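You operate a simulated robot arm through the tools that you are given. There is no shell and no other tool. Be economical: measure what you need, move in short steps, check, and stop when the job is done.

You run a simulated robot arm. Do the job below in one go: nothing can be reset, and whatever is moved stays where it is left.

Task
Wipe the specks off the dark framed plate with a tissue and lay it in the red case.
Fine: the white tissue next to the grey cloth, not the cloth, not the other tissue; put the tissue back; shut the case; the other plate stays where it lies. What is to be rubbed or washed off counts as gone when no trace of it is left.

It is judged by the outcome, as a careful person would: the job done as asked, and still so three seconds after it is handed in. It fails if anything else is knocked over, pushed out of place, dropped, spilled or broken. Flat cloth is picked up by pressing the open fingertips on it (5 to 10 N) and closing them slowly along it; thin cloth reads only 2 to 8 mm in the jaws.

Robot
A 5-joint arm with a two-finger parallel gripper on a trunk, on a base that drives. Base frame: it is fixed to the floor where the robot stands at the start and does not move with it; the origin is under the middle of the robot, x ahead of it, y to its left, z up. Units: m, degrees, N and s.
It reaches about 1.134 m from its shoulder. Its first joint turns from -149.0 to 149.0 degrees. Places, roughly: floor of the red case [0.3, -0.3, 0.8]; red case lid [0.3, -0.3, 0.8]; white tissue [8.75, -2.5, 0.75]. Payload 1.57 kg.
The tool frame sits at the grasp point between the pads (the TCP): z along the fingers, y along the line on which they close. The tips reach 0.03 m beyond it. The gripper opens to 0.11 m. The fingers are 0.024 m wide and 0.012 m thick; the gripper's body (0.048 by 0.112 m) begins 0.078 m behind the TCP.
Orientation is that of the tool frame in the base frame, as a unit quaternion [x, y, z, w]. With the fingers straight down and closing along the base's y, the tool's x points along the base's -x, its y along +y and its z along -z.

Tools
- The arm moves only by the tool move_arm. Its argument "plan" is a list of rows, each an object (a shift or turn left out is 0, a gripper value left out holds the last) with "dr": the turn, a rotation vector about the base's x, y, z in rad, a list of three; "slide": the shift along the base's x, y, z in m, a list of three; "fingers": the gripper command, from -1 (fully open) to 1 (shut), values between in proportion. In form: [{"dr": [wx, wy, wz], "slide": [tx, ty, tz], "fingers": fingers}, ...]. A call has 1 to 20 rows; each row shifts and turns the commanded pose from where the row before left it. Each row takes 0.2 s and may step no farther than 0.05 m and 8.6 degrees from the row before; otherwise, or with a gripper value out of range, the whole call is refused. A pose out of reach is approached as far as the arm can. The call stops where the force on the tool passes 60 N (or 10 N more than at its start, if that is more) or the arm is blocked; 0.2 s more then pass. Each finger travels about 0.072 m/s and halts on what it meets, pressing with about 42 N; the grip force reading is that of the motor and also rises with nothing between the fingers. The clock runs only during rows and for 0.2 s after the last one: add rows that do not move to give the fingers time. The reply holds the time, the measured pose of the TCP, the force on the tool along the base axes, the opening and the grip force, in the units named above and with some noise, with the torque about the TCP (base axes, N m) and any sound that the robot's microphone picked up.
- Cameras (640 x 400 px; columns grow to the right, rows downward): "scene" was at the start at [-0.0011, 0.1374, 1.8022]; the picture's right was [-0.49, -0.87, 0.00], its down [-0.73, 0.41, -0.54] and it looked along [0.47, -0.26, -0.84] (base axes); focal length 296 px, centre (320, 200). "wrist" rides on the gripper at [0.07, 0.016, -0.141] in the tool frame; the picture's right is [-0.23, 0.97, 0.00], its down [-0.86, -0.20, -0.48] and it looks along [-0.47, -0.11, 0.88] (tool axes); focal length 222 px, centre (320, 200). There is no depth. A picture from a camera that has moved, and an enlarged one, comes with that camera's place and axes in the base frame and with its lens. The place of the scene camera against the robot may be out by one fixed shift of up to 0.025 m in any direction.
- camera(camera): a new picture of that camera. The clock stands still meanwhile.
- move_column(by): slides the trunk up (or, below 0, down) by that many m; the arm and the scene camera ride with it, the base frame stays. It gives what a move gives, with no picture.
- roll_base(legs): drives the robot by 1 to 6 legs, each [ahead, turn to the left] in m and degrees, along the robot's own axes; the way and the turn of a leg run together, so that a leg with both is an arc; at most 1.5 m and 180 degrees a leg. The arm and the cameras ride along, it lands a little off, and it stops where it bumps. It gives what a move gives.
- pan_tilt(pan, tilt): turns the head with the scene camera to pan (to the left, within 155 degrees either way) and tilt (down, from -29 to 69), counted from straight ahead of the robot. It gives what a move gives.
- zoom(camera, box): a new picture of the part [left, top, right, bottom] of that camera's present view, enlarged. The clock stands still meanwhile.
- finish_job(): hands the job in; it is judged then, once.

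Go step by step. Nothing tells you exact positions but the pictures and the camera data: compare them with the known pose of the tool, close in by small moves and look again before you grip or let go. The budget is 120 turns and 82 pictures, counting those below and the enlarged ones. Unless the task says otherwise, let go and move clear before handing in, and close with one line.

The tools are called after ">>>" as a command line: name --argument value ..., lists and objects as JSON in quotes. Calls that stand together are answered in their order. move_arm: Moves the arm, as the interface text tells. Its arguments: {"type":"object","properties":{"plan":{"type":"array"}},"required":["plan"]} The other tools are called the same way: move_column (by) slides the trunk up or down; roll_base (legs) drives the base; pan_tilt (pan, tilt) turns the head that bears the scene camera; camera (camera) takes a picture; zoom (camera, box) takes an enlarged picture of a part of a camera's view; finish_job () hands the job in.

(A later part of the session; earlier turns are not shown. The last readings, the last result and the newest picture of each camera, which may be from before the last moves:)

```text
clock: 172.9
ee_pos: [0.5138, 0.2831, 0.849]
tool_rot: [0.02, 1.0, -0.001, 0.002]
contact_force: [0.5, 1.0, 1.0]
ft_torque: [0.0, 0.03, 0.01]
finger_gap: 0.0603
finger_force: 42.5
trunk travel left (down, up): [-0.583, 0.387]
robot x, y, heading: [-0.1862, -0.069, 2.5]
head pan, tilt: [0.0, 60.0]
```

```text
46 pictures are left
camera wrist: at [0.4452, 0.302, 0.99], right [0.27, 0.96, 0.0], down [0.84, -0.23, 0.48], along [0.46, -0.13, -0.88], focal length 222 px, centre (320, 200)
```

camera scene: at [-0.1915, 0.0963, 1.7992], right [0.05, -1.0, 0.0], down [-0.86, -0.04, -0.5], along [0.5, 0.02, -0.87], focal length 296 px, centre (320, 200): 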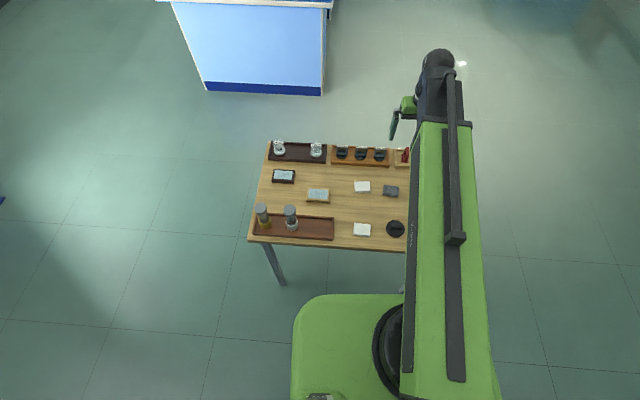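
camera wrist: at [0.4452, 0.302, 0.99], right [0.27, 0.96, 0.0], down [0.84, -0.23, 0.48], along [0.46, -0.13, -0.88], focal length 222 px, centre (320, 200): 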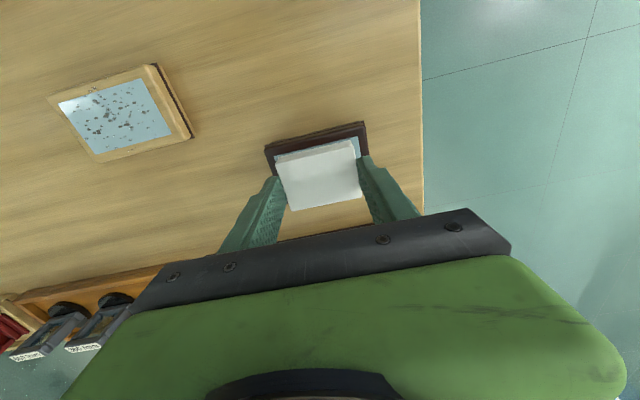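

>>> move_column --by -0.006

>>> move_column --by -0.002

```text
clock: 173.4
ee_pos: [0.5136, 0.2832, 0.8435]
tool_rot: [0.021, 1.0, 0.0, 0.001]
contact_force: [0.4, -0.3, -1.0]
ft_torque: [0.0, -0.02, 0.0]
finger_gap: 0.0602
finger_force: 41.5
trunk travel left (down, up): [-0.577, 0.393]
robot x, y, heading: [-0.1876, -0.0727, 2.9]
head pan, tilt: [0.0, 60.0]
```

```text
clock: 174.0
ee_pos: [0.5132, 0.2828, 0.8405]
tool_rot: [0.02, 1.0, 0.0, 0.002]
contact_force: [-0.4, 0.9, -0.4]
ft_torque: [-0.01, 0.0, 0.01]
finger_gap: 0.0604
finger_force: 42.2
trunk travel left (down, up): [-0.575, 0.395]
robot x, y, heading: [-0.1886, -0.0707, 2.6]
head pan, tilt: [0.0, 60.0]
```

>>> move_column --by -0.002

>>> move_column --by -0.002

```text
clock: 174.5
ee_pos: [0.5126, 0.2823, 0.8386]
tool_rot: [0.02, 1.0, 0.0, 0.002]
contact_force: [-0.4, -0.1, -0.2]
ft_torque: [-0.02, -0.01, -0.02]
finger_gap: 0.0604
finger_force: 42.2
trunk travel left (down, up): [-0.573, 0.397]
robot x, y, heading: [-0.1874, -0.0702, 2.6]
head pan, tilt: [0.0, 60.0]
```

```text
clock: 175.0
ee_pos: [0.5132, 0.2818, 0.8402]
tool_rot: [0.02, 1.0, 0.002, 0.004]
contact_force: [6.7, 4.0, 25.0]
ft_torque: [0.01, -0.17, 0.01]
finger_gap: 0.0603
finger_force: 41.8
trunk travel left (down, up): [-0.571, 0.399]
robot x, y, heading: [-0.1882, -0.0695, 2.4]
head pan, tilt: [0.0, 60.0]
```

>>> move_column --by 0.0014

```text
clock: 175.5
ee_pos: [0.5137, 0.2809, 0.8382]
tool_rot: [0.02, 1.0, 0.0, 0.001]
contact_force: [0.4, 0.1, 8.9]
ft_torque: [0.03, -0.04, -0.01]
finger_gap: 0.0605
finger_force: 42.0
trunk travel left (down, up): [-0.572, 0.398]
robot x, y, heading: [-0.189, -0.0717, 2.5]
head pan, tilt: [0.0, 60.0]
```

The pad presses at about 9 N. I rub in small strokes along and across the glass.

>>> move_arm --plan '[{"slide": [0, 0.006, 0]}, {"slide": [0, 0.006, 0]}, {"slide": [0, -0.006, 0]}, {"slide": [0, -0.006, 0]}, {"slide": [0, -0.006, 0]}, {"slide": [0, -0.006, 0]}, {"slide": [0.005, 0, 0]}, {"slide": [0, 0.006, 0]}, {"slide": [0, 0.006, 0]}, {"slide": [0, 0.006, 0]}, {"slide": [0, 0.006, 0]}, {"slide": [-0.005, 0, 0]}, {"slide": [-0.005, 0, 0]}, {"slide": [0, -0.006, 0]}, {"slide": [0, -0.006, 0]}, {"slide": [0, -0.006, 0]}, {"slide": [0, -0.006, 0]}, {"slide": [0.005, 0.006, 0]}, {"slide": [0, 0.006, 0]}, {}]'

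>>> move_column --by 0.05

>>> move_arm --plan '[{"slide": [0, -0.03, 0]}, {"slide": [0, -0.03, 0]}, {"slide": [0, -0.03, 0]}, {}]'

>>> camera --camera "wrist"

```text
clock: 179.7
ee_pos: [0.5135, 0.2811, 0.8385]
tool_rot: [0.02, 1.0, 0.001, 0.003]
contact_force: [-0.2, -2.2, 4.4]
ft_torque: [-0.12, -0.01, 0.0]
finger_gap: 0.0604
finger_force: 41.8
trunk travel left (down, up): [-0.572, 0.398]
robot x, y, heading: [-0.1915, -0.0674, 2.7]
head pan, tilt: [0.0, 60.0]
```

```text
clock: 180.6
ee_pos: [0.5135, 0.2817, 0.8894]
tool_rot: [0.02, 1.0, 0.0, 0.002]
contact_force: [-0.4, -1.0, 0.0]
ft_torque: [0.0, 0.01, -0.02]
finger_gap: 0.0603
finger_force: 42.1
trunk travel left (down, up): [-0.622, 0.348]
robot x, y, heading: [-0.1849, -0.0695, 2.8]
head pan, tilt: [0.0, 60.0]
```

```text
clock: 181.6
ee_pos: [0.5142, 0.1919, 0.889]
tool_rot: [0.021, 1.0, 0.0, 0.001]
contact_force: [0.3, -0.2, -0.3]
ft_torque: [0.01, 0.0, 0.02]
finger_gap: 0.0604
finger_force: 42.1
trunk travel left (down, up): [-0.622, 0.348]
robot x, y, heading: [-0.189, -0.0725, 2.9]
head pan, tilt: [0.0, 60.0]
```

```text
45 pictures are left
camera wrist: at [0.4457, 0.2119, 1.0294], right [0.27, 0.96, 0.0], down [0.84, -0.23, 0.48], along [0.46, -0.13, -0.88], focal length 222 px, centre (320, 200)
```

wrist: 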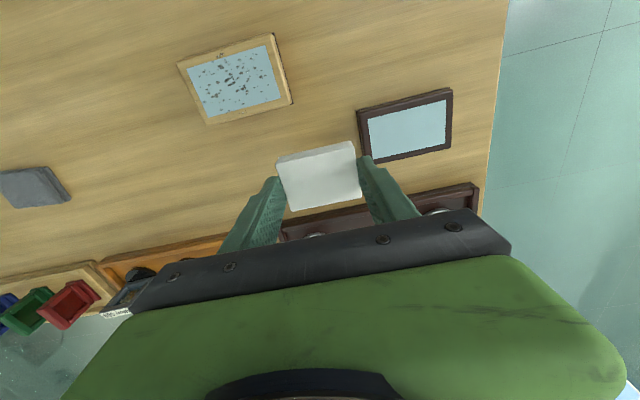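

The glass looks clean. I zoom in to be sure no trace is left.

>>> zoom --camera "wrist" --box '[345, 80, 465, 170]'

```text
4.44 times, centred on (405, 125) of wrist
camera zoom: at [0.4457, 0.2119, 1.0294], right [0.27, 0.96, 0.0], down [0.84, -0.23, 0.48], along [0.46, -0.13, -0.88], focal length 987 px, centre (-58, 533)
```

zoom: 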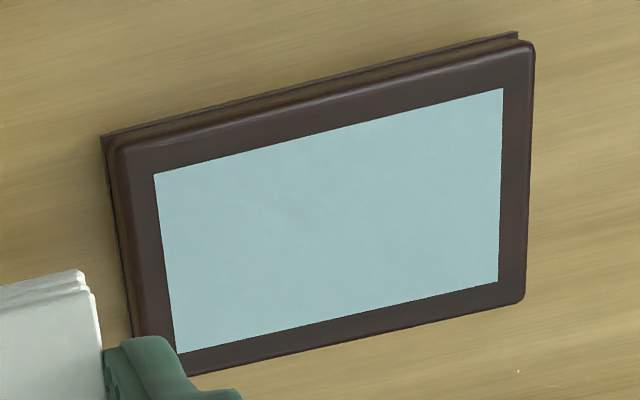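

The plate is spotless. I carry the tissue back to its spot, undoing the small turn.

>>> move_arm --plan '[{"slide": [-0.006, -0.039, 0], "dr": [0, 0, 0.03]}, {"slide": [-0.006, -0.039, 0], "dr": [0, 0, 0.03]}, {"slide": [-0.006, -0.039, 0]}, {"slide": [-0.006, -0.039, 0]}, {"slide": [-0.006, -0.039, 0]}, {"slide": [-0.0055, -0.038, 0]}, {}]'

>>> move_column --by -0.068

>>> move_column --by -0.003

```text
clock: 183.2
ee_pos: [0.4781, -0.0416, 0.8893]
tool_rot: [-0.01, 1.0, -0.001, 0.001]
contact_force: [-0.3, -0.6, -1.1]
ft_torque: [0.01, -0.02, 0.01]
finger_gap: 0.0602
finger_force: 41.4
trunk travel left (down, up): [-0.622, 0.348]
robot x, y, heading: [-0.1859, -0.0722, 2.8]
head pan, tilt: [0.0, 60.0]
```

```text
clock: 184.3
ee_pos: [0.4783, -0.0419, 0.8212]
tool_rot: [-0.009, 1.0, 0.0, 0.002]
contact_force: [-0.3, -0.3, 0.0]
ft_torque: [0.01, 0.03, -0.01]
finger_gap: 0.0604
finger_force: 41.9
trunk travel left (down, up): [-0.554, 0.416]
robot x, y, heading: [-0.1862, -0.0723, 3.1]
head pan, tilt: [0.0, 60.0]
```

```text
clock: 184.8
ee_pos: [0.4779, -0.0418, 0.8178]
tool_rot: [-0.009, 1.0, 0.001, 0.002]
contact_force: [-0.2, 0.5, -0.4]
ft_torque: [0.01, -0.02, -0.02]
finger_gap: 0.0604
finger_force: 42.2
trunk travel left (down, up): [-0.551, 0.419]
robot x, y, heading: [-0.1914, -0.0701, 2.6]
head pan, tilt: [0.0, 60.0]
```

It is back at the height where I gripped it. I release slowly and rise.

>>> move_column --by -0.0005

>>> move_arm --plan '[{"fingers": -0.1}, {"fingers": -0.2}, {"fingers": -0.4}, {"fingers": -0.7}, {"fingers": -1}, {}, {}]'

>>> move_column --by 0.12

>>> camera --camera "wrist"

```text
clock: 185.3
ee_pos: [0.4787, -0.041, 0.8181]
tool_rot: [-0.01, 1.0, 0.0, 0.002]
contact_force: [0.8, 1.0, -0.9]
ft_torque: [0.01, 0.02, 0.02]
finger_gap: 0.0604
finger_force: 42.1
trunk travel left (down, up): [-0.551, 0.419]
robot x, y, heading: [-0.1896, -0.071, 2.8]
head pan, tilt: [0.0, 60.0]
```

```text
clock: 186.9
ee_pos: [0.4782, -0.041, 0.8175]
tool_rot: [-0.01, 1.0, 0.0, 0.002]
contact_force: [-0.9, 0.0, 1.0]
ft_torque: [0.0, -0.02, -0.02]
finger_gap: 0.1099
finger_force: 0.1
trunk travel left (down, up): [-0.551, 0.419]
robot x, y, heading: [-0.1842, -0.0675, 2.6]
head pan, tilt: [0.0, 60.0]
```

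```text
clock: 188.4
ee_pos: [0.4779, -0.0418, 0.9378]
tool_rot: [-0.01, 1.0, -0.001, 0.001]
contact_force: [0.5, 0.0, 0.1]
ft_torque: [0.0, -0.01, 0.0]
finger_gap: 0.1099
finger_force: 0.1
trunk travel left (down, up): [-0.671, 0.299]
robot x, y, heading: [-0.1871, -0.07, 2.6]
head pan, tilt: [0.0, 60.0]
```

```text
43 pictures are left
camera wrist: at [0.4087, -0.0258, 1.0779], right [0.21, 0.98, 0.0], down [0.86, -0.18, 0.48], along [0.47, -0.1, -0.88], focal length 222 px, centre (320, 200)
```

wrist: 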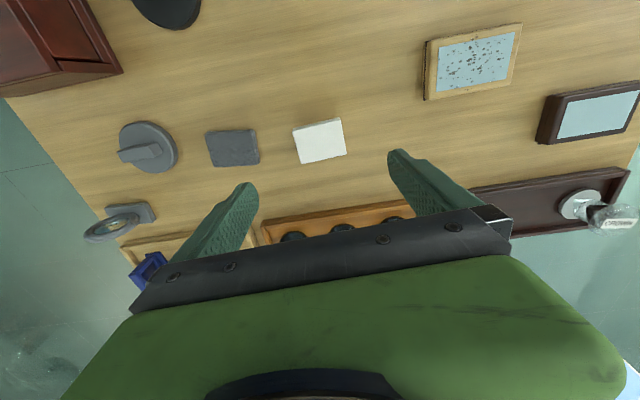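

The tissue is back in place. I raise the column and move toward the case to see its lid and handle.

>>> move_column --by 0.2

>>> move_arm --plan '[{"slide": [-0.01, -0.04, 0]}, {"slide": [-0.01, -0.04, 0]}, {"slide": [-0.01, -0.04, 0]}, {"slide": [-0.01, -0.04, 0]}, {"slide": [-0.01, -0.04, 0]}, {"slide": [-0.01, -0.04, 0]}, {}]'

>>> camera --camera "wrist"

>>> camera --camera "scene"

```text
clock: 190.6
ee_pos: [0.4786, -0.042, 1.1373]
tool_rot: [-0.01, 1.0, 0.001, 0.002]
contact_force: [0.0, 0.3, 0.0]
ft_torque: [0.03, -0.04, -0.02]
finger_gap: 0.1097
finger_force: 0.1
trunk travel left (down, up): [-0.871, 0.099]
robot x, y, heading: [-0.1878, -0.0721, 2.5]
head pan, tilt: [0.0, 60.0]
```

```text
clock: 192.2
ee_pos: [0.4177, -0.2828, 1.137]
tool_rot: [-0.009, 1.0, 0.0, 0.002]
contact_force: [-0.2, -0.4, 0.3]
ft_torque: [-0.04, -0.01, -0.01]
finger_gap: 0.1101
finger_force: 0.0
trunk travel left (down, up): [-0.871, 0.099]
robot x, y, heading: [-0.1917, -0.0712, 2.6]
head pan, tilt: [0.0, 60.0]
```

```text
42 pictures are left
camera wrist: at [0.3485, -0.2665, 1.2779], right [0.21, 0.98, 0.0], down [0.86, -0.18, 0.48], along [0.47, -0.1, -0.88], focal length 222 px, centre (320, 200)
```

wrist: 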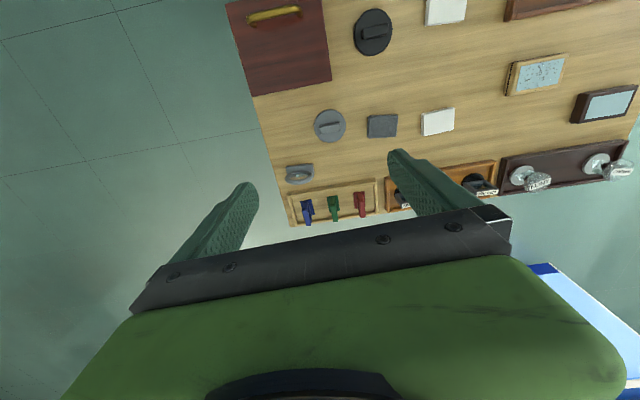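

```text
41 pictures are left
camera scene: at [-0.1913, 0.0969, 1.8342], right [0.05, -1.0, 0.0], down [-0.87, -0.04, -0.5], along [0.5, 0.02, -0.87], focal length 296 px, centre (320, 200)
```

scene: 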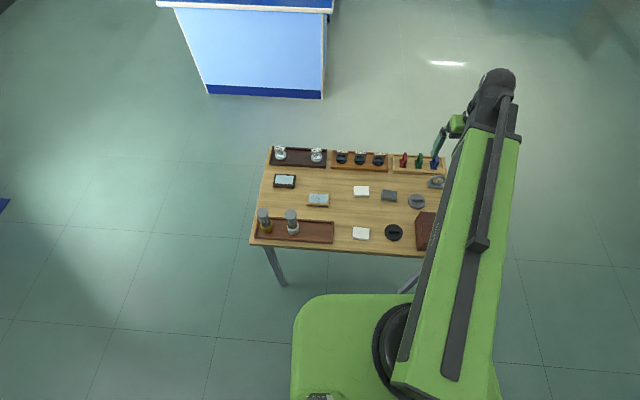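

The case spans about y -0.38 to -0.25, with the handle near (0.26, -0.31). I swing the arm left to see the case unobstructed.

>>> move_arm --plan '[{"slide": [0.01, 0.045, 0]}, {"slide": [0.01, 0.045, 0]}, {"slide": [0.01, 0.045, 0]}, {"slide": [0.01, 0.045, 0]}, {"slide": [0.01, 0.045, 0]}, {"slide": [0.01, 0.045, 0]}, {"slide": [0, 0.045, 0]}, {"slide": [0, 0.045, 0]}, {"slide": [0, 0.045, 0]}, {"slide": [0, 0.045, 0]}, {"slide": [0, 0.045, 0]}, {"slide": [0, 0.045, 0]}, {"slide": [0, 0.02, 0]}, {}]'

>>> pan_tilt --pan -35 --tilt 62

>>> camera --camera "scene"

```text
clock: 195.2
ee_pos: [0.4781, 0.2774, 1.1366]
tool_rot: [-0.011, 1.0, 0.001, 0.002]
contact_force: [-0.2, 0.2, 0.4]
ft_torque: [-0.01, -0.01, 0.0]
finger_gap: 0.1098
finger_force: 0.0
trunk travel left (down, up): [-0.871, 0.099]
robot x, y, heading: [-0.1885, -0.0683, 2.6]
head pan, tilt: [0.0, 60.0]
```

```text
clock: 196.2
ee_pos: [0.4784, 0.2778, 1.1368]
tool_rot: [-0.01, 1.0, 0.001, 0.002]
contact_force: [0.0, -0.4, -0.1]
ft_torque: [0.03, 0.02, -0.02]
finger_gap: 0.11
finger_force: 0.1
trunk travel left (down, up): [-0.871, 0.099]
robot x, y, heading: [-0.1894, -0.0707, 2.6]
head pan, tilt: [-35.0, 62.0]
```

```text
40 pictures are left
camera scene: at [-0.2035, 0.0591, 1.8319], right [-0.53, -0.85, 0.0], down [-0.75, 0.47, -0.47], along [0.4, -0.25, -0.88], focal length 296 px, centre (320, 200)
```

scene: 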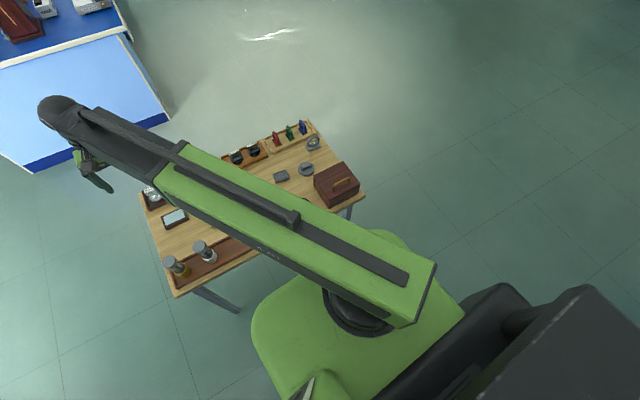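

>>> zoom --camera "scene" --box '[300, 150, 380, 215]'

```text
6.15 times, centred on (340, 182) of scene
camera zoom: at [-0.2035, 0.0591, 1.8319], right [-0.53, -0.85, 0.0], down [-0.75, 0.47, -0.47], along [0.4, -0.25, -0.88], focal length 1820 px, centre (197, 308)
```

zoom: 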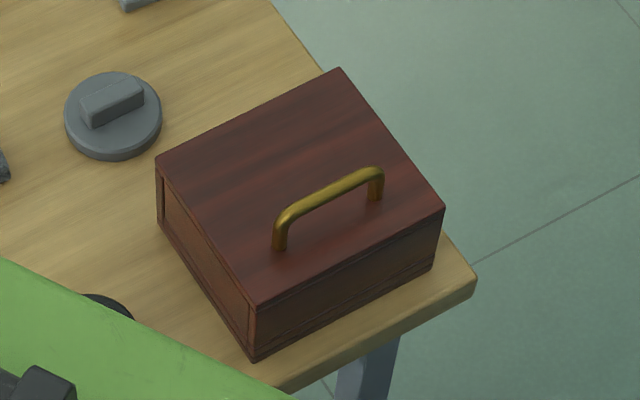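

It looks like a hinged lid, handle near the robot side, hinge on the far edge; handle bar along y at about x 0.26, y -0.30. I move above it with the gripper turned 90° so the fingers close across the bar.

>>> move_arm --plan '[{"slide": [-0.014, -0.044, 0], "dr": [0, 0, -0.1428]}, {"slide": [-0.014, -0.044, 0], "dr": [0, 0, -0.1428]}, {"slide": [-0.014, -0.044, 0], "dr": [0, 0, -0.1428]}, {"slide": [-0.014, -0.044, 0], "dr": [0, 0, -0.1428]}, {"slide": [-0.014, -0.044, 0], "dr": [0, 0, -0.1428]}, {"slide": [-0.014, -0.044, 0], "dr": [0, 0, -0.1428]}, {"slide": [-0.014, -0.044, 0], "dr": [0, 0, -0.1428]}, {"slide": [-0.014, -0.044, 0], "dr": [0, 0, -0.1428]}, {"slide": [-0.014, -0.044, 0], "dr": [0, 0, -0.1428]}, {"slide": [-0.014, -0.044, 0], "dr": [0, 0, -0.1428]}, {"slide": [-0.014, -0.044, 0], "dr": [0, 0, -0.1428]}, {"slide": [-0.014, -0.044, 0]}, {"slide": [-0.014, -0.044, 0]}, {"slide": [-0.014, -0.008, 0]}, {}]'

>>> camera --camera "wrist"

```text
clock: 199.4
ee_pos: [0.3269, -0.3067, 1.1376]
tool_rot: [0.7, 0.714, -0.003, 0.0]
contact_force: [-0.2, 0.0, -0.6]
ft_torque: [-0.01, 0.01, 0.02]
finger_gap: 0.1101
finger_force: 0.0
out of reach, approached as far as the arm can: row 7, 8, 9, 10, 11, 14
trunk travel left (down, up): [-0.871, 0.099]
robot x, y, heading: [-0.1877, -0.0735, 2.5]
head pan, tilt: [-35.0, 62.0]
```

```text
38 pictures are left
camera wrist: at [0.3445, -0.2353, 1.278], right [0.98, -0.21, 0.0], down [-0.18, -0.86, 0.48], along [-0.1, -0.47, -0.88], focal length 222 px, centre (320, 200)
```

wrist: 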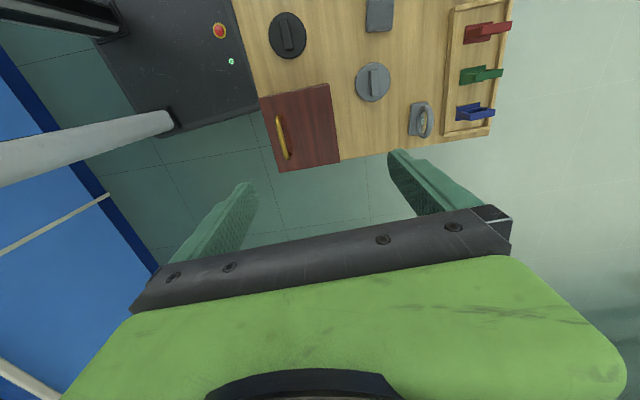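

The handle is inside the arm's minimum radius, so I back the base by 0.2 m and re-centre over the handle.

>>> roll_base --legs '[[-0.2, 0]]'

>>> move_arm --plan '[{"slide": [0.02, 0, 0]}, {"slide": [0.02, 0, 0]}, {}]'

```text
clock: 201.0
ee_pos: [0.127, -0.3152, 1.1381]
tool_rot: [0.701, 0.713, -0.002, 0.0]
contact_force: [-0.3, -0.4, -0.1]
ft_torque: [-0.01, -0.05, 0.01]
finger_gap: 0.1098
finger_force: 0.2
trunk travel left (down, up): [-0.871, 0.099]
robot x, y, heading: [-0.3878, -0.0801, 2.8]
head pan, tilt: [-35.0, 62.0]
```

```text
clock: 201.8
ee_pos: [0.1672, -0.3163, 1.1377]
tool_rot: [0.7, 0.714, -0.002, 0.001]
contact_force: [-0.3, 0.4, 0.4]
ft_torque: [0.01, 0.01, 0.01]
finger_gap: 0.1103
finger_force: 0.1
trunk travel left (down, up): [-0.871, 0.099]
robot x, y, heading: [-0.3892, -0.0775, 2.6]
head pan, tilt: [-35.0, 62.0]
```

>>> move_arm --plan '[{"slide": [0.04, 0.002, 0], "fingers": -0.2}, {"slide": [0.04, 0.002, 0]}, {"slide": [0.018, 0.002, 0]}, {}]'

>>> move_column --by -0.16

>>> camera --camera "wrist"

>>> camera --camera "scene"

```text
clock: 202.8
ee_pos: [0.2658, -0.3091, 1.138]
tool_rot: [0.7, 0.714, -0.002, 0.001]
contact_force: [0.4, 0.4, 0.1]
ft_torque: [0.02, 0.01, 0.01]
finger_gap: 0.0659
finger_force: 0.0
trunk travel left (down, up): [-0.871, 0.099]
robot x, y, heading: [-0.3902, -0.0806, 2.8]
head pan, tilt: [-35.0, 62.0]
```

```text
clock: 204.6
ee_pos: [0.2661, -0.3101, 0.9771]
tool_rot: [0.7, 0.714, -0.002, 0.001]
contact_force: [0.7, -0.4, 0.1]
ft_torque: [0.01, -0.02, 0.0]
finger_gap: 0.0662
finger_force: 0.0
trunk travel left (down, up): [-0.711, 0.259]
robot x, y, heading: [-0.3864, -0.0779, 2.7]
head pan, tilt: [-35.0, 62.0]
```

```text
37 pictures are left
camera wrist: at [0.282, -0.2383, 1.118], right [0.98, -0.21, 0.0], down [-0.18, -0.86, 0.48], along [-0.1, -0.47, -0.88], focal length 222 px, centre (320, 200)
```

wrist: 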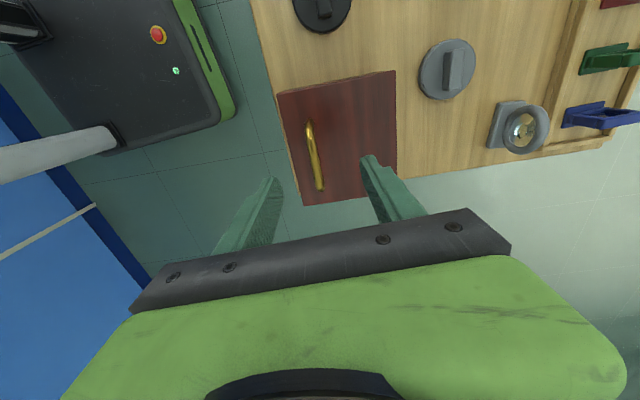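

```text
36 pictures are left
camera scene: at [-0.4037, 0.0496, 1.672], right [-0.53, -0.85, 0.0], down [-0.75, 0.47, -0.47], along [0.4, -0.25, -0.88], focal length 296 px, centre (320, 200)
```

scene: 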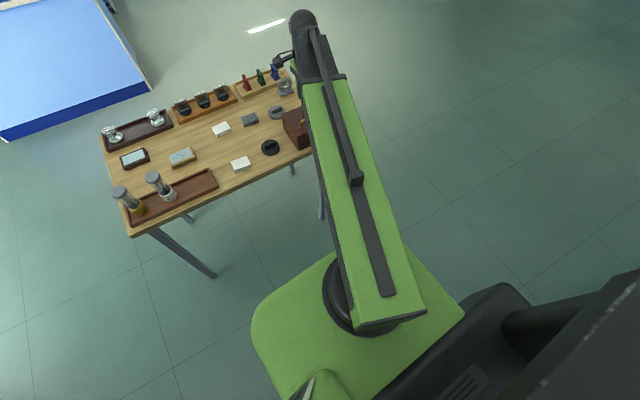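

Bar centre is near (0.261, -0.311). I lower the straddling fingers partway and look again.

>>> move_arm --plan '[{"slide": [-0.004, -0.001, 0]}, {}]'

>>> move_column --by -0.06

>>> camera --camera "wrist"

```text
clock: 205.2
ee_pos: [0.2598, -0.311, 0.9782]
tool_rot: [0.7, 0.714, -0.003, 0.0]
contact_force: [0.1, -0.9, 0.2]
ft_torque: [-0.03, 0.0, -0.02]
finger_gap: 0.0657
finger_force: 0.1
trunk travel left (down, up): [-0.711, 0.259]
robot x, y, heading: [-0.3912, -0.0772, 2.8]
head pan, tilt: [-35.0, 62.0]
```

```text
clock: 206.2
ee_pos: [0.261, -0.3099, 0.9168]
tool_rot: [0.7, 0.714, -0.002, 0.0]
contact_force: [-0.4, 0.2, 0.0]
ft_torque: [0.0, 0.0, 0.01]
finger_gap: 0.0658
finger_force: 0.1
trunk travel left (down, up): [-0.651, 0.319]
robot x, y, heading: [-0.387, -0.0803, 2.9]
head pan, tilt: [-35.0, 62.0]
```

```text
35 pictures are left
camera wrist: at [0.278, -0.2393, 1.058], right [0.98, -0.21, 0.0], down [-0.18, -0.86, 0.48], along [-0.1, -0.47, -0.88], focal length 222 px, centre (320, 200)
```

wrist: 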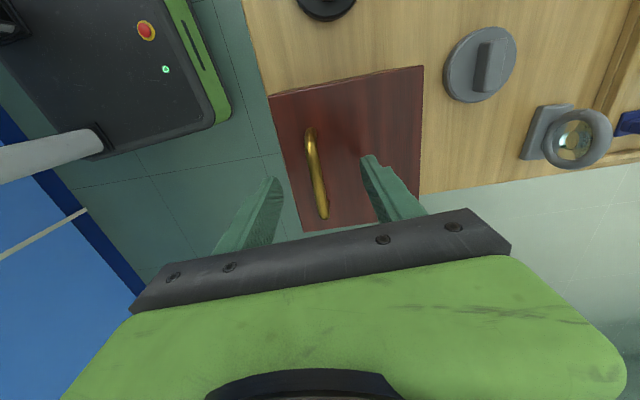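

>>> move_column --by -0.02

>>> zoom --camera "wrist" --box '[220, 60, 440, 240]'

```text
clock: 206.9
ee_pos: [0.2598, -0.3107, 0.8981]
tool_rot: [0.701, 0.713, -0.002, 0.0]
contact_force: [0.0, -0.4, -0.3]
ft_torque: [0.0, 0.01, 0.01]
finger_gap: 0.066
finger_force: 0.1
trunk travel left (down, up): [-0.631, 0.339]
robot x, y, heading: [-0.3879, -0.0785, 2.9]
head pan, tilt: [-35.0, 62.0]
```

```text
2.22 times, centred on (330, 150) of wrist
camera zoom: at [0.278, -0.2393, 1.038], right [0.98, -0.21, 0.0], down [-0.18, -0.86, 0.48], along [-0.1, -0.47, -0.88], focal length 494 px, centre (298, 311)
```

zoom: 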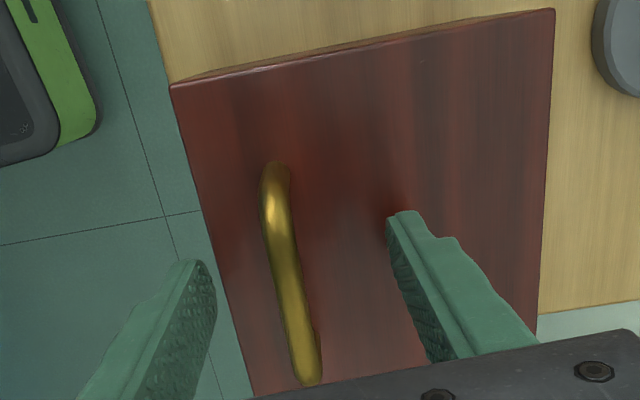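

The bar is between the fingers and the tips just above the lid. I raise slightly and close on the bar.

>>> move_column --by 0.006

>>> move_arm --plan '[{"fingers": 0.2}, {"fingers": 0.4}, {"fingers": 0.6}, {"fingers": 0.7}, {"fingers": 0.8}, {"fingers": 0.9}, {"fingers": 1.0}, {}, {}, {}]'

>>> camera --camera "wrist"

```text
clock: 207.4
ee_pos: [0.261, -0.3103, 0.9036]
tool_rot: [0.7, 0.715, -0.004, 0.0]
contact_force: [0.8, 0.7, -1.3]
ft_torque: [-0.03, -0.04, 0.02]
finger_gap: 0.0663
finger_force: 0.1
trunk travel left (down, up): [-0.637, 0.333]
robot x, y, heading: [-0.3876, -0.0793, 2.9]
head pan, tilt: [-35.0, 62.0]
```

```text
clock: 209.6
ee_pos: [0.2598, -0.3104, 0.9049]
tool_rot: [0.7, 0.714, -0.002, 0.0]
contact_force: [-16.0, 0.2, 5.8]
ft_torque: [-0.02, 0.19, -0.7]
finger_gap: 0.0105
finger_force: 28.1
trunk travel left (down, up): [-0.637, 0.333]
robot x, y, heading: [-0.3903, -0.0816, 3.0]
head pan, tilt: [-35.0, 62.0]
```

```text
33 pictures are left
camera wrist: at [0.2762, -0.2393, 1.0451], right [0.98, -0.21, 0.0], down [-0.18, -0.86, 0.48], along [-0.1, -0.47, -0.88], focal length 222 px, centre (320, 200)
```

wrist: 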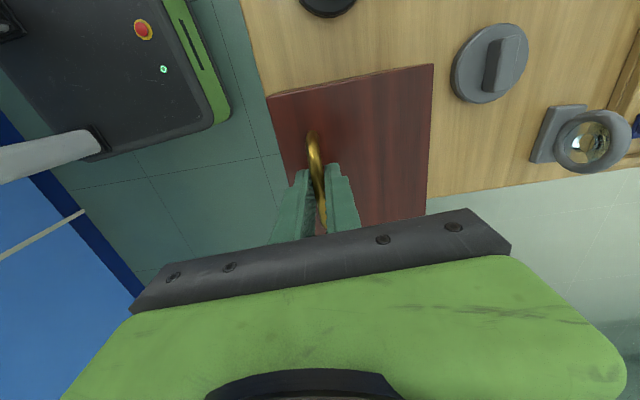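

The bar is gripped. I relieve the side force and twist slightly, then start lifting a little.

>>> move_arm --plan '[{"slide": [-0.001, 0, 0], "dr": [0, 0, -0.025]}, {"dr": [0, 0, -0.02]}, {}]'

>>> move_column --by 0.005

>>> move_arm --plan '[{"slide": [0.002, 0, 0]}, {}]'

```text
clock: 210.4
ee_pos: [0.2598, -0.3108, 0.9041]
tool_rot: [0.717, 0.697, -0.002, 0.0]
contact_force: [-12.9, -3.8, 4.6]
ft_torque: [-0.15, 0.16, -0.27]
finger_gap: 0.0098
finger_force: 27.6
trunk travel left (down, up): [-0.637, 0.333]
robot x, y, heading: [-0.3855, -0.0783, 2.7]
head pan, tilt: [-35.0, 62.0]
```

```text
clock: 211.0
ee_pos: [0.2618, -0.3104, 0.9077]
tool_rot: [0.716, 0.699, -0.001, 0.001]
contact_force: [-0.4, -3.9, 0.2]
ft_torque: [-0.14, -0.08, -0.3]
finger_gap: 0.0096
finger_force: 27.9
trunk travel left (down, up): [-0.642, 0.328]
robot x, y, heading: [-0.3898, -0.0773, 2.9]
head pan, tilt: [-35.0, 62.0]
```

```text
clock: 211.6
ee_pos: [0.2613, -0.311, 0.9087]
tool_rot: [0.716, 0.698, -0.002, 0.0]
contact_force: [-7.8, -4.6, 2.7]
ft_torque: [-0.04, 0.12, -0.35]
finger_gap: 0.0097
finger_force: 27.4
trunk travel left (down, up): [-0.642, 0.328]
robot x, y, heading: [-0.3893, -0.0789, 2.8]
head pan, tilt: [-35.0, 62.0]
```

The lid follows easily. I continue along the arc in small column and arm steps.

>>> move_column --by 0.0055

>>> move_arm --plan '[{"slide": [0.003, 0, 0]}, {}]'

>>> move_column --by 0.0055

>>> move_arm --plan '[{"slide": [0.003, 0, 0]}, {}]'

>>> move_column --by 0.005

>>> move_arm --plan '[{"slide": [0.0035, 0, 0]}, {}]'

>>> camera --camera "wrist"

```text
clock: 212.1
ee_pos: [0.2642, -0.3113, 0.9136]
tool_rot: [0.716, 0.698, -0.003, 0.001]
contact_force: [5.2, -4.9, -3.2]
ft_torque: [-0.11, -0.13, -0.41]
finger_gap: 0.0094
finger_force: 27.8
trunk travel left (down, up): [-0.647, 0.323]
robot x, y, heading: [-0.3852, -0.0791, 2.8]
head pan, tilt: [-35.0, 62.0]
```

```text
clock: 212.7
ee_pos: [0.2639, -0.3112, 0.9146]
tool_rot: [0.716, 0.698, -0.002, -0.001]
contact_force: [-7.0, -4.9, 1.5]
ft_torque: [0.0, 0.13, -0.39]
finger_gap: 0.0098
finger_force: 27.8
trunk travel left (down, up): [-0.647, 0.323]
robot x, y, heading: [-0.3886, -0.0738, 2.7]
head pan, tilt: [-35.0, 62.0]
```

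```text
clock: 213.3
ee_pos: [0.2673, -0.3099, 0.9188]
tool_rot: [0.716, 0.698, -0.001, 0.0]
contact_force: [5.9, -5.9, -3.4]
ft_torque: [-0.23, -0.15, -0.42]
finger_gap: 0.0097
finger_force: 27.6
trunk travel left (down, up): [-0.653, 0.317]
robot x, y, heading: [-0.3873, -0.0784, 2.9]
head pan, tilt: [-35.0, 62.0]
```

```text
clock: 213.9
ee_pos: [0.2677, -0.3105, 0.9195]
tool_rot: [0.716, 0.698, -0.002, 0.0]
contact_force: [-5.4, -5.8, 2.6]
ft_torque: [-0.06, 0.11, -0.48]
finger_gap: 0.0096
finger_force: 28.0
trunk travel left (down, up): [-0.653, 0.317]
robot x, y, heading: [-0.3888, -0.075, 2.7]
head pan, tilt: [-35.0, 62.0]
```

```text
clock: 214.4
ee_pos: [0.2717, -0.3101, 0.9237]
tool_rot: [0.716, 0.699, -0.002, 0.0]
contact_force: [7.0, -5.8, -5.4]
ft_torque: [-0.19, -0.15, -0.5]
finger_gap: 0.0096
finger_force: 28.5
trunk travel left (down, up): [-0.658, 0.312]
robot x, y, heading: [-0.3876, -0.0812, 2.7]
head pan, tilt: [-35.0, 62.0]
```

```text
clock: 215.0
ee_pos: [0.2719, -0.3111, 0.9245]
tool_rot: [0.717, 0.698, -0.002, -0.001]
contact_force: [-4.8, -5.7, 0.8]
ft_torque: [-0.04, 0.07, -0.47]
finger_gap: 0.0097
finger_force: 28.2
trunk travel left (down, up): [-0.658, 0.312]
robot x, y, heading: [-0.3872, -0.0775, 2.8]
head pan, tilt: [-35.0, 62.0]
```

```text
32 pictures are left
camera wrist: at [0.291, -0.2406, 1.0653], right [0.97, -0.25, 0.0], down [-0.22, -0.85, 0.48], along [-0.12, -0.47, -0.88], focal length 222 px, centre (320, 200)
```

wrist: 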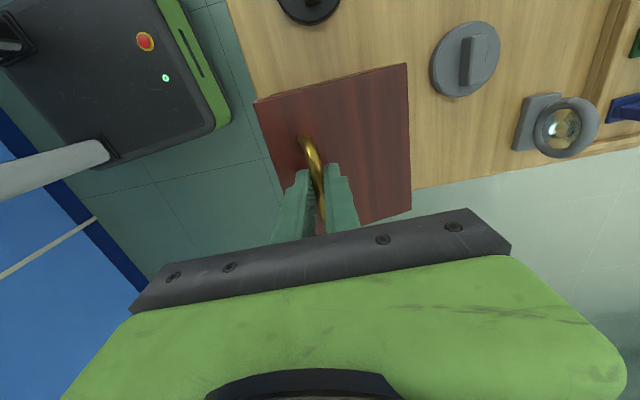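

Forces stay small, so I take slightly bigger steps along the arc.

>>> move_column --by 0.0096

>>> move_arm --plan '[{"slide": [0.004, 0, 0]}, {"slide": [0.003, 0, 0]}, {}]'

>>> move_column --by 0.0061

>>> move_arm --plan '[{"slide": [0.004, 0, 0]}, {"slide": [0.003, 0, 0]}, {}]'

>>> move_column --by 0.0058

>>> move_arm --plan '[{"slide": [0.004, 0, 0]}, {"slide": [0.003, 0, 0]}, {}]'

>>> move_column --by 0.0049

>>> move_arm --plan '[{"slide": [0.004, 0, 0]}, {"slide": [0.003, 0, 0]}, {}]'

>>> camera --camera "wrist"

```text
clock: 215.6
ee_pos: [0.2756, -0.3119, 0.9318]
tool_rot: [0.716, 0.699, -0.001, 0.0]
contact_force: [21.1, -5.7, -19.4]
ft_torque: [-0.41, -0.18, -0.57]
finger_gap: 0.0097
finger_force: 27.6
trunk travel left (down, up): [-0.667, 0.303]
robot x, y, heading: [-0.3877, -0.0809, 2.6]
head pan, tilt: [-35.0, 62.0]
```

```text
clock: 216.4
ee_pos: [0.278, -0.3111, 0.9343]
tool_rot: [0.717, 0.697, -0.003, -0.001]
contact_force: [-2.3, -7.8, -1.0]
ft_torque: [-0.11, 0.06, -0.6]
finger_gap: 0.0097
finger_force: 27.8
trunk travel left (down, up): [-0.667, 0.303]
robot x, y, heading: [-0.3863, -0.0822, 2.6]
head pan, tilt: [-35.0, 62.0]
```

```text
clock: 216.9
ee_pos: [0.2824, -0.3119, 0.9374]
tool_rot: [0.716, 0.698, -0.001, -0.001]
contact_force: [13.6, -8.2, -16.0]
ft_torque: [-0.38, -0.17, -0.63]
finger_gap: 0.0097
finger_force: 27.7
trunk travel left (down, up): [-0.673, 0.297]
robot x, y, heading: [-0.3886, -0.0796, 2.5]
head pan, tilt: [-35.0, 62.0]
```

```text
clock: 217.8
ee_pos: [0.2853, -0.3109, 0.9406]
tool_rot: [0.716, 0.698, -0.002, 0.0]
contact_force: [-6.4, -9.3, 4.5]
ft_torque: [-0.29, 0.17, -0.62]
finger_gap: 0.0098
finger_force: 27.8
trunk travel left (down, up): [-0.673, 0.297]
robot x, y, heading: [-0.3894, -0.0802, 3.0]
head pan, tilt: [-35.0, 62.0]
```

```text
clock: 218.3
ee_pos: [0.2875, -0.3121, 0.9442]
tool_rot: [0.716, 0.698, -0.001, 0.0]
contact_force: [9.6, -11.5, -13.3]
ft_torque: [-0.32, -0.17, -0.71]
finger_gap: 0.0097
finger_force: 27.7
trunk travel left (down, up): [-0.679, 0.291]
robot x, y, heading: [-0.3903, -0.0832, 2.8]
head pan, tilt: [-35.0, 62.0]
```

```text
clock: 219.1
ee_pos: [0.292, -0.3114, 0.9465]
tool_rot: [0.716, 0.698, -0.001, 0.0]
contact_force: [-7.8, -11.6, 7.5]
ft_torque: [-0.24, 0.15, -0.64]
finger_gap: 0.0095
finger_force: 27.6
trunk travel left (down, up): [-0.679, 0.291]
robot x, y, heading: [-0.3897, -0.078, 2.4]
head pan, tilt: [-35.0, 62.0]
```

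```text
clock: 219.6
ee_pos: [0.2947, -0.3119, 0.949]
tool_rot: [0.716, 0.698, -0.002, 0.0]
contact_force: [6.4, -11.5, -10.2]
ft_torque: [-0.31, -0.13, -0.71]
finger_gap: 0.0098
finger_force: 28.5
trunk travel left (down, up): [-0.684, 0.286]
robot x, y, heading: [-0.3885, -0.0791, 2.9]
head pan, tilt: [-35.0, 62.0]
```

```text
clock: 220.4
ee_pos: [0.2978, -0.3107, 0.9519]
tool_rot: [0.716, 0.698, 0.0, -0.001]
contact_force: [-7.7, -12.4, 9.3]
ft_torque: [-0.3, 0.15, -0.64]
finger_gap: 0.0097
finger_force: 28.2
trunk travel left (down, up): [-0.684, 0.286]
robot x, y, heading: [-0.3901, -0.081, 2.8]
head pan, tilt: [-35.0, 62.0]
```

```text
31 pictures are left
camera wrist: at [0.3186, -0.2411, 1.0924], right [0.97, -0.25, 0.0], down [-0.22, -0.85, 0.48], along [-0.12, -0.47, -0.88], focal length 222 px, centre (320, 200)
```

wrist: 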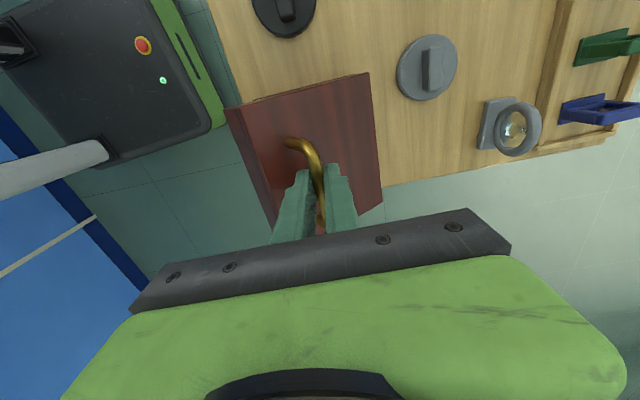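

The side force shows the hinge is turned slightly, so I correct y while continuing along the arc.

>>> move_arm --plan '[{"slide": [0.004, -0.0015, 0]}, {}]'

>>> move_column --by 0.0045

>>> move_arm --plan '[{"slide": [0.004, -0.0005, 0]}, {"slide": [0.004, -0.0005, 0]}, {}]'

>>> move_column --by 0.0035

>>> move_arm --plan '[{"slide": [0.004, -0.0003, 0]}, {"slide": [0.004, -0.0003, 0]}, {}]'

>>> move_column --by 0.003

>>> move_arm --plan '[{"slide": [0.004, -0.0003, 0]}, {"slide": [0.0045, -0.0003, 0]}, {}]'

>>> move_column --by 0.002

>>> move_arm --plan '[{"slide": [0.004, -0.0003, 0]}, {"slide": [0.0045, -0.0003, 0]}, {}]'

>>> camera --camera "wrist"

```text
clock: 221.0
ee_pos: [0.3014, -0.3103, 0.9528]
tool_rot: [0.716, 0.698, -0.002, 0.0]
contact_force: [-16.3, -5.8, 24.7]
ft_torque: [-0.04, 0.25, -0.67]
finger_gap: 0.0096
finger_force: 28.4
trunk travel left (down, up): [-0.684, 0.286]
robot x, y, heading: [-0.3884, -0.0797, 2.9]
head pan, tilt: [-35.0, 62.0]
```

```text
clock: 221.6
ee_pos: [0.3066, -0.3114, 0.9557]
tool_rot: [0.716, 0.699, -0.001, 0.001]
contact_force: [-1.7, -3.6, 1.2]
ft_torque: [-0.12, -0.1, -0.69]
finger_gap: 0.01
finger_force: 28.2
trunk travel left (down, up): [-0.688, 0.282]
robot x, y, heading: [-0.3892, -0.0834, 2.7]
head pan, tilt: [-35.0, 62.0]
```

```text
clock: 222.4
ee_pos: [0.3104, -0.312, 0.9578]
tool_rot: [0.716, 0.698, -0.001, 0.0]
contact_force: [-10.2, 0.9, 20.5]
ft_torque: [0.19, 0.14, -0.67]
finger_gap: 0.0098
finger_force: 27.8
trunk travel left (down, up): [-0.688, 0.282]
robot x, y, heading: [-0.3906, -0.0808, 2.7]
head pan, tilt: [-35.0, 62.0]
```

```text
clock: 222.9
ee_pos: [0.3125, -0.3116, 0.9581]
tool_rot: [0.715, 0.699, 0.0, 0.001]
contact_force: [0.5, 3.3, 0.0]
ft_torque: [-0.05, -0.07, -0.68]
finger_gap: 0.0099
finger_force: 27.7
trunk travel left (down, up): [-0.692, 0.278]
robot x, y, heading: [-0.3874, -0.0814, 3.0]
head pan, tilt: [-35.0, 62.0]
```

```text
clock: 223.7
ee_pos: [0.3178, -0.3123, 0.9605]
tool_rot: [0.716, 0.698, -0.002, 0.0]
contact_force: [-7.6, 6.8, 17.4]
ft_torque: [0.18, 0.11, -0.66]
finger_gap: 0.0098
finger_force: 27.8
trunk travel left (down, up): [-0.692, 0.278]
robot x, y, heading: [-0.3912, -0.0788, 2.4]
head pan, tilt: [-35.0, 62.0]
```

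```text
clock: 224.2
ee_pos: [0.3219, -0.313, 0.9612]
tool_rot: [0.716, 0.698, -0.001, 0.0]
contact_force: [0.7, 8.9, -3.9]
ft_torque: [-0.07, -0.01, -0.68]
finger_gap: 0.0099
finger_force: 27.8
trunk travel left (down, up): [-0.695, 0.275]
robot x, y, heading: [-0.3872, -0.0786, 2.7]
head pan, tilt: [-35.0, 62.0]
```

```text
clock: 225.0
ee_pos: [0.3277, -0.3129, 0.9621]
tool_rot: [0.716, 0.699, -0.002, 0.0]
contact_force: [-3.8, 11.4, 14.4]
ft_torque: [0.2, 0.05, -0.69]
finger_gap: 0.0102
finger_force: 27.5
trunk travel left (down, up): [-0.695, 0.275]
robot x, y, heading: [-0.3882, -0.0744, 2.6]
head pan, tilt: [-35.0, 62.0]
```

```text
clock: 225.6
ee_pos: [0.3293, -0.3126, 0.9643]
tool_rot: [0.715, 0.699, -0.002, 0.001]
contact_force: [-0.6, 12.1, -2.3]
ft_torque: [0.0, 0.0, -0.66]
finger_gap: 0.0099
finger_force: 28.0
trunk travel left (down, up): [-0.697, 0.273]
robot x, y, heading: [-0.3857, -0.0774, 2.6]
head pan, tilt: [-35.0, 62.0]
```

```text
clock: 226.3
ee_pos: [0.3355, -0.3133, 0.9642]
tool_rot: [0.716, 0.698, -0.001, 0.001]
contact_force: [-1.3, 13.8, 11.6]
ft_torque: [0.15, 0.04, -0.69]
finger_gap: 0.0096
finger_force: 28.0
trunk travel left (down, up): [-0.697, 0.273]
robot x, y, heading: [-0.3879, -0.0806, 2.5]
head pan, tilt: [-35.0, 62.0]
```

```text
30 pictures are left
camera wrist: at [0.3565, -0.2425, 1.1055], right [0.97, -0.25, 0.0], down [-0.22, -0.85, 0.48], along [-0.12, -0.47, -0.88], focal length 222 px, centre (320, 200)
```

wrist: 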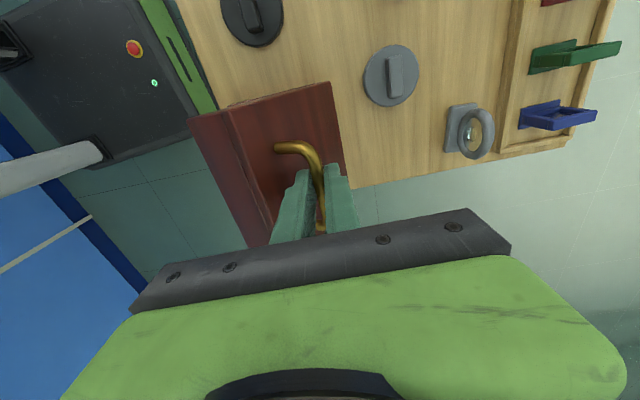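

About 57° open. I correct y back a little and continue over the top of the arc.

>>> move_arm --plan '[{"slide": [0.004, 0.001, 0]}, {"slide": [0.004, 0.001, 0]}, {}]'

>>> move_column --by 0.002

>>> move_arm --plan '[{"slide": [0.004, 0, 0]}, {"slide": [0.004, 0, 0]}, {"slide": [0.004, 0, 0]}, {}]'

>>> move_arm --plan '[{"slide": [0.004, 0, 0]}, {"slide": [0.004, 0, 0]}, {}]'

>>> move_column --by -0.001

>>> move_arm --plan '[{"slide": [0.004, 0, 0]}, {"slide": [0.004, 0, 0]}, {}]'

>>> move_column --by -0.002

>>> camera --camera "wrist"

```text
clock: 227.2
ee_pos: [0.3427, -0.3128, 0.9654]
tool_rot: [0.716, 0.698, -0.002, 0.002]
contact_force: [-3.7, -2.4, 23.3]
ft_torque: [-0.34, 0.05, -0.66]
finger_gap: 0.0098
finger_force: 28.0
trunk travel left (down, up): [-0.697, 0.273]
robot x, y, heading: [-0.388, -0.0765, 2.7]
head pan, tilt: [-35.0, 62.0]
```

```text
clock: 227.7
ee_pos: [0.3449, -0.3133, 0.9657]
tool_rot: [0.716, 0.698, -0.002, 0.0]
contact_force: [-2.3, -4.7, 1.7]
ft_torque: [-0.67, 0.06, -0.68]
finger_gap: 0.01
finger_force: 28.3
trunk travel left (down, up): [-0.699, 0.271]
robot x, y, heading: [-0.389, -0.0782, 2.7]
head pan, tilt: [-35.0, 62.0]
```

```text
clock: 228.7
ee_pos: [0.3577, -0.3138, 0.966]
tool_rot: [0.717, 0.697, -0.001, 0.0]
contact_force: [-1.0, -7.8, 2.0]
ft_torque: [-0.36, -0.01, -0.69]
finger_gap: 0.0101
finger_force: 28.5
trunk travel left (down, up): [-0.699, 0.271]
robot x, y, heading: [-0.3872, -0.0774, 2.7]
head pan, tilt: [-35.0, 62.0]
```

```text
clock: 229.5
ee_pos: [0.3652, -0.314, 0.9653]
tool_rot: [0.716, 0.698, -0.002, 0.0]
contact_force: [-2.1, -10.4, -3.2]
ft_torque: [-0.39, 0.07, -0.65]
finger_gap: 0.01
finger_force: 28.0
trunk travel left (down, up): [-0.699, 0.271]
robot x, y, heading: [-0.39, -0.0817, 2.9]
head pan, tilt: [-35.0, 62.0]
```

```text
clock: 230.0
ee_pos: [0.3642, -0.3135, 0.9659]
tool_rot: [0.716, 0.698, -0.003, 0.0]
contact_force: [0.2, -11.6, 13.0]
ft_torque: [0.17, -0.1, -0.69]
finger_gap: 0.01
finger_force: 27.9
trunk travel left (down, up): [-0.698, 0.272]
robot x, y, heading: [-0.3892, -0.0769, 2.5]
head pan, tilt: [-35.0, 62.0]
```

```text
clock: 230.8
ee_pos: [0.373, -0.3135, 0.9644]
tool_rot: [0.717, 0.697, -0.002, 0.0]
contact_force: [-2.2, -12.9, -6.0]
ft_torque: [-0.48, 0.1, -0.68]
finger_gap: 0.0099
finger_force: 28.2
trunk travel left (down, up): [-0.698, 0.272]
robot x, y, heading: [-0.3912, -0.084, 2.7]
head pan, tilt: [-35.0, 62.0]
```

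```text
clock: 231.3
ee_pos: [0.3728, -0.3132, 0.9654]
tool_rot: [0.716, 0.698, -0.001, 0.001]
contact_force: [3.1, -16.1, 21.3]
ft_torque: [-0.16, -0.03, -0.68]
finger_gap: 0.0102
finger_force: 27.8
trunk travel left (down, up): [-0.696, 0.274]
robot x, y, heading: [-0.3859, -0.0788, 2.8]
head pan, tilt: [-35.0, 62.0]
```

```text
29 pictures are left
camera wrist: at [0.3919, -0.2431, 1.1046], right [0.97, -0.25, 0.0], down [-0.22, -0.85, 0.48], along [-0.12, -0.47, -0.88], focal length 222 px, centre (320, 200)
```

wrist: 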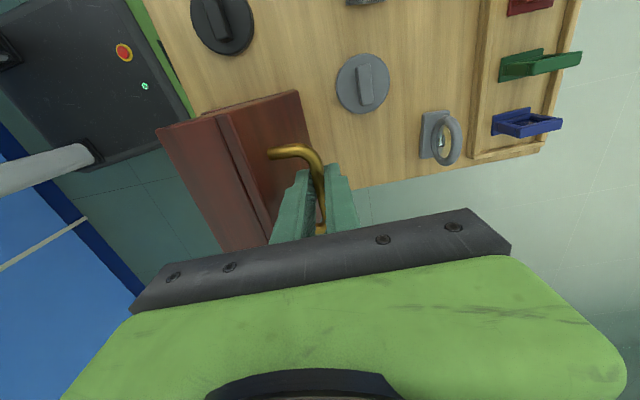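

>>> move_arm --plan '[{"slide": [0.004, -0.001, 0]}, {"slide": [0.004, -0.001, 0]}, {}]'

>>> move_column --by -0.0015

>>> move_arm --plan '[{"slide": [0.004, 0, 0]}, {"slide": [0.004, 0, 0]}, {}]'

>>> move_column --by -0.003

>>> move_arm --plan '[{"slide": [0.004, 0, 0]}, {"slide": [0.004, 0, 0]}, {}]'

>>> move_column --by -0.004

>>> camera --camera "wrist"

```text
clock: 232.1
ee_pos: [0.3811, -0.3131, 0.9615]
tool_rot: [0.715, 0.699, -0.001, -0.001]
contact_force: [-4.4, 0.5, -14.6]
ft_torque: [-0.03, 0.12, -0.68]
finger_gap: 0.0101
finger_force: 28.1
trunk travel left (down, up): [-0.696, 0.274]
robot x, y, heading: [-0.3865, -0.0792, 2.6]
head pan, tilt: [-35.0, 62.0]
```

```text
clock: 232.6
ee_pos: [0.3816, -0.3138, 0.9626]
tool_rot: [0.716, 0.698, -0.001, 0.0]
contact_force: [2.9, 1.4, 5.5]
ft_torque: [0.83, -0.14, -0.68]
finger_gap: 0.0097
finger_force: 27.7
trunk travel left (down, up): [-0.694, 0.276]
robot x, y, heading: [-0.3864, -0.0793, 2.5]
head pan, tilt: [-35.0, 62.0]
```

```text
clock: 233.4
ee_pos: [0.3902, -0.3139, 0.9598]
tool_rot: [0.716, 0.698, -0.003, -0.001]
contact_force: [-9.5, 7.0, -25.4]
ft_torque: [0.16, 0.08, -0.69]
finger_gap: 0.0101
finger_force: 28.6
trunk travel left (down, up): [-0.694, 0.276]
robot x, y, heading: [-0.3913, -0.0766, 2.6]
head pan, tilt: [-35.0, 62.0]
```

```text
clock: 233.9
ee_pos: [0.3894, -0.3136, 0.9597]
tool_rot: [0.715, 0.699, -0.001, 0.002]
contact_force: [10.9, 1.3, 26.4]
ft_torque: [0.18, -0.14, -0.67]
finger_gap: 0.01
finger_force: 28.4
trunk travel left (down, up): [-0.691, 0.279]
robot x, y, heading: [-0.3868, -0.0811, 2.9]
head pan, tilt: [-35.0, 62.0]
```

```text
clock: 234.7
ee_pos: [0.3977, -0.3156, 0.9577]
tool_rot: [0.716, 0.699, -0.002, -0.002]
contact_force: [-10.9, 4.0, -23.9]
ft_torque: [-0.17, 0.12, -0.68]
finger_gap: 0.0099
finger_force: 27.9
trunk travel left (down, up): [-0.691, 0.279]
robot x, y, heading: [-0.3889, -0.0819, 2.6]
head pan, tilt: [-35.0, 62.0]
```

```text
clock: 235.3
ee_pos: [0.3983, -0.3141, 0.9564]
tool_rot: [0.716, 0.699, 0.0, 0.001]
contact_force: [12.8, -1.9, 25.9]
ft_torque: [0.08, -0.18, -0.69]
finger_gap: 0.0102
finger_force: 28.8
trunk travel left (down, up): [-0.687, 0.283]
robot x, y, heading: [-0.3921, -0.0772, 2.7]
head pan, tilt: [-35.0, 62.0]
```

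```text
28 pictures are left
camera wrist: at [0.4172, -0.2438, 1.0963], right [0.97, -0.25, 0.0], down [-0.22, -0.85, 0.48], along [-0.12, -0.47, -0.88], focal length 222 px, centre (320, 200)
```

wrist: 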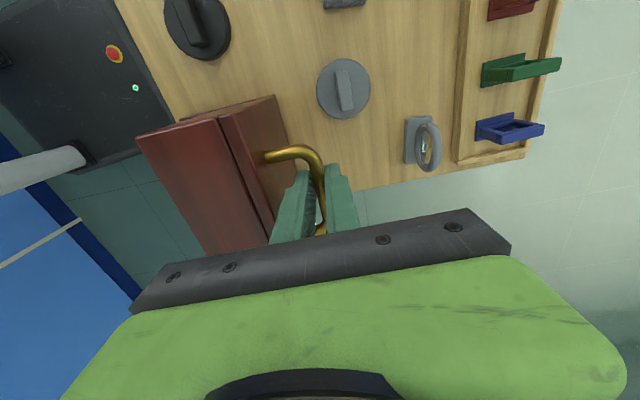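

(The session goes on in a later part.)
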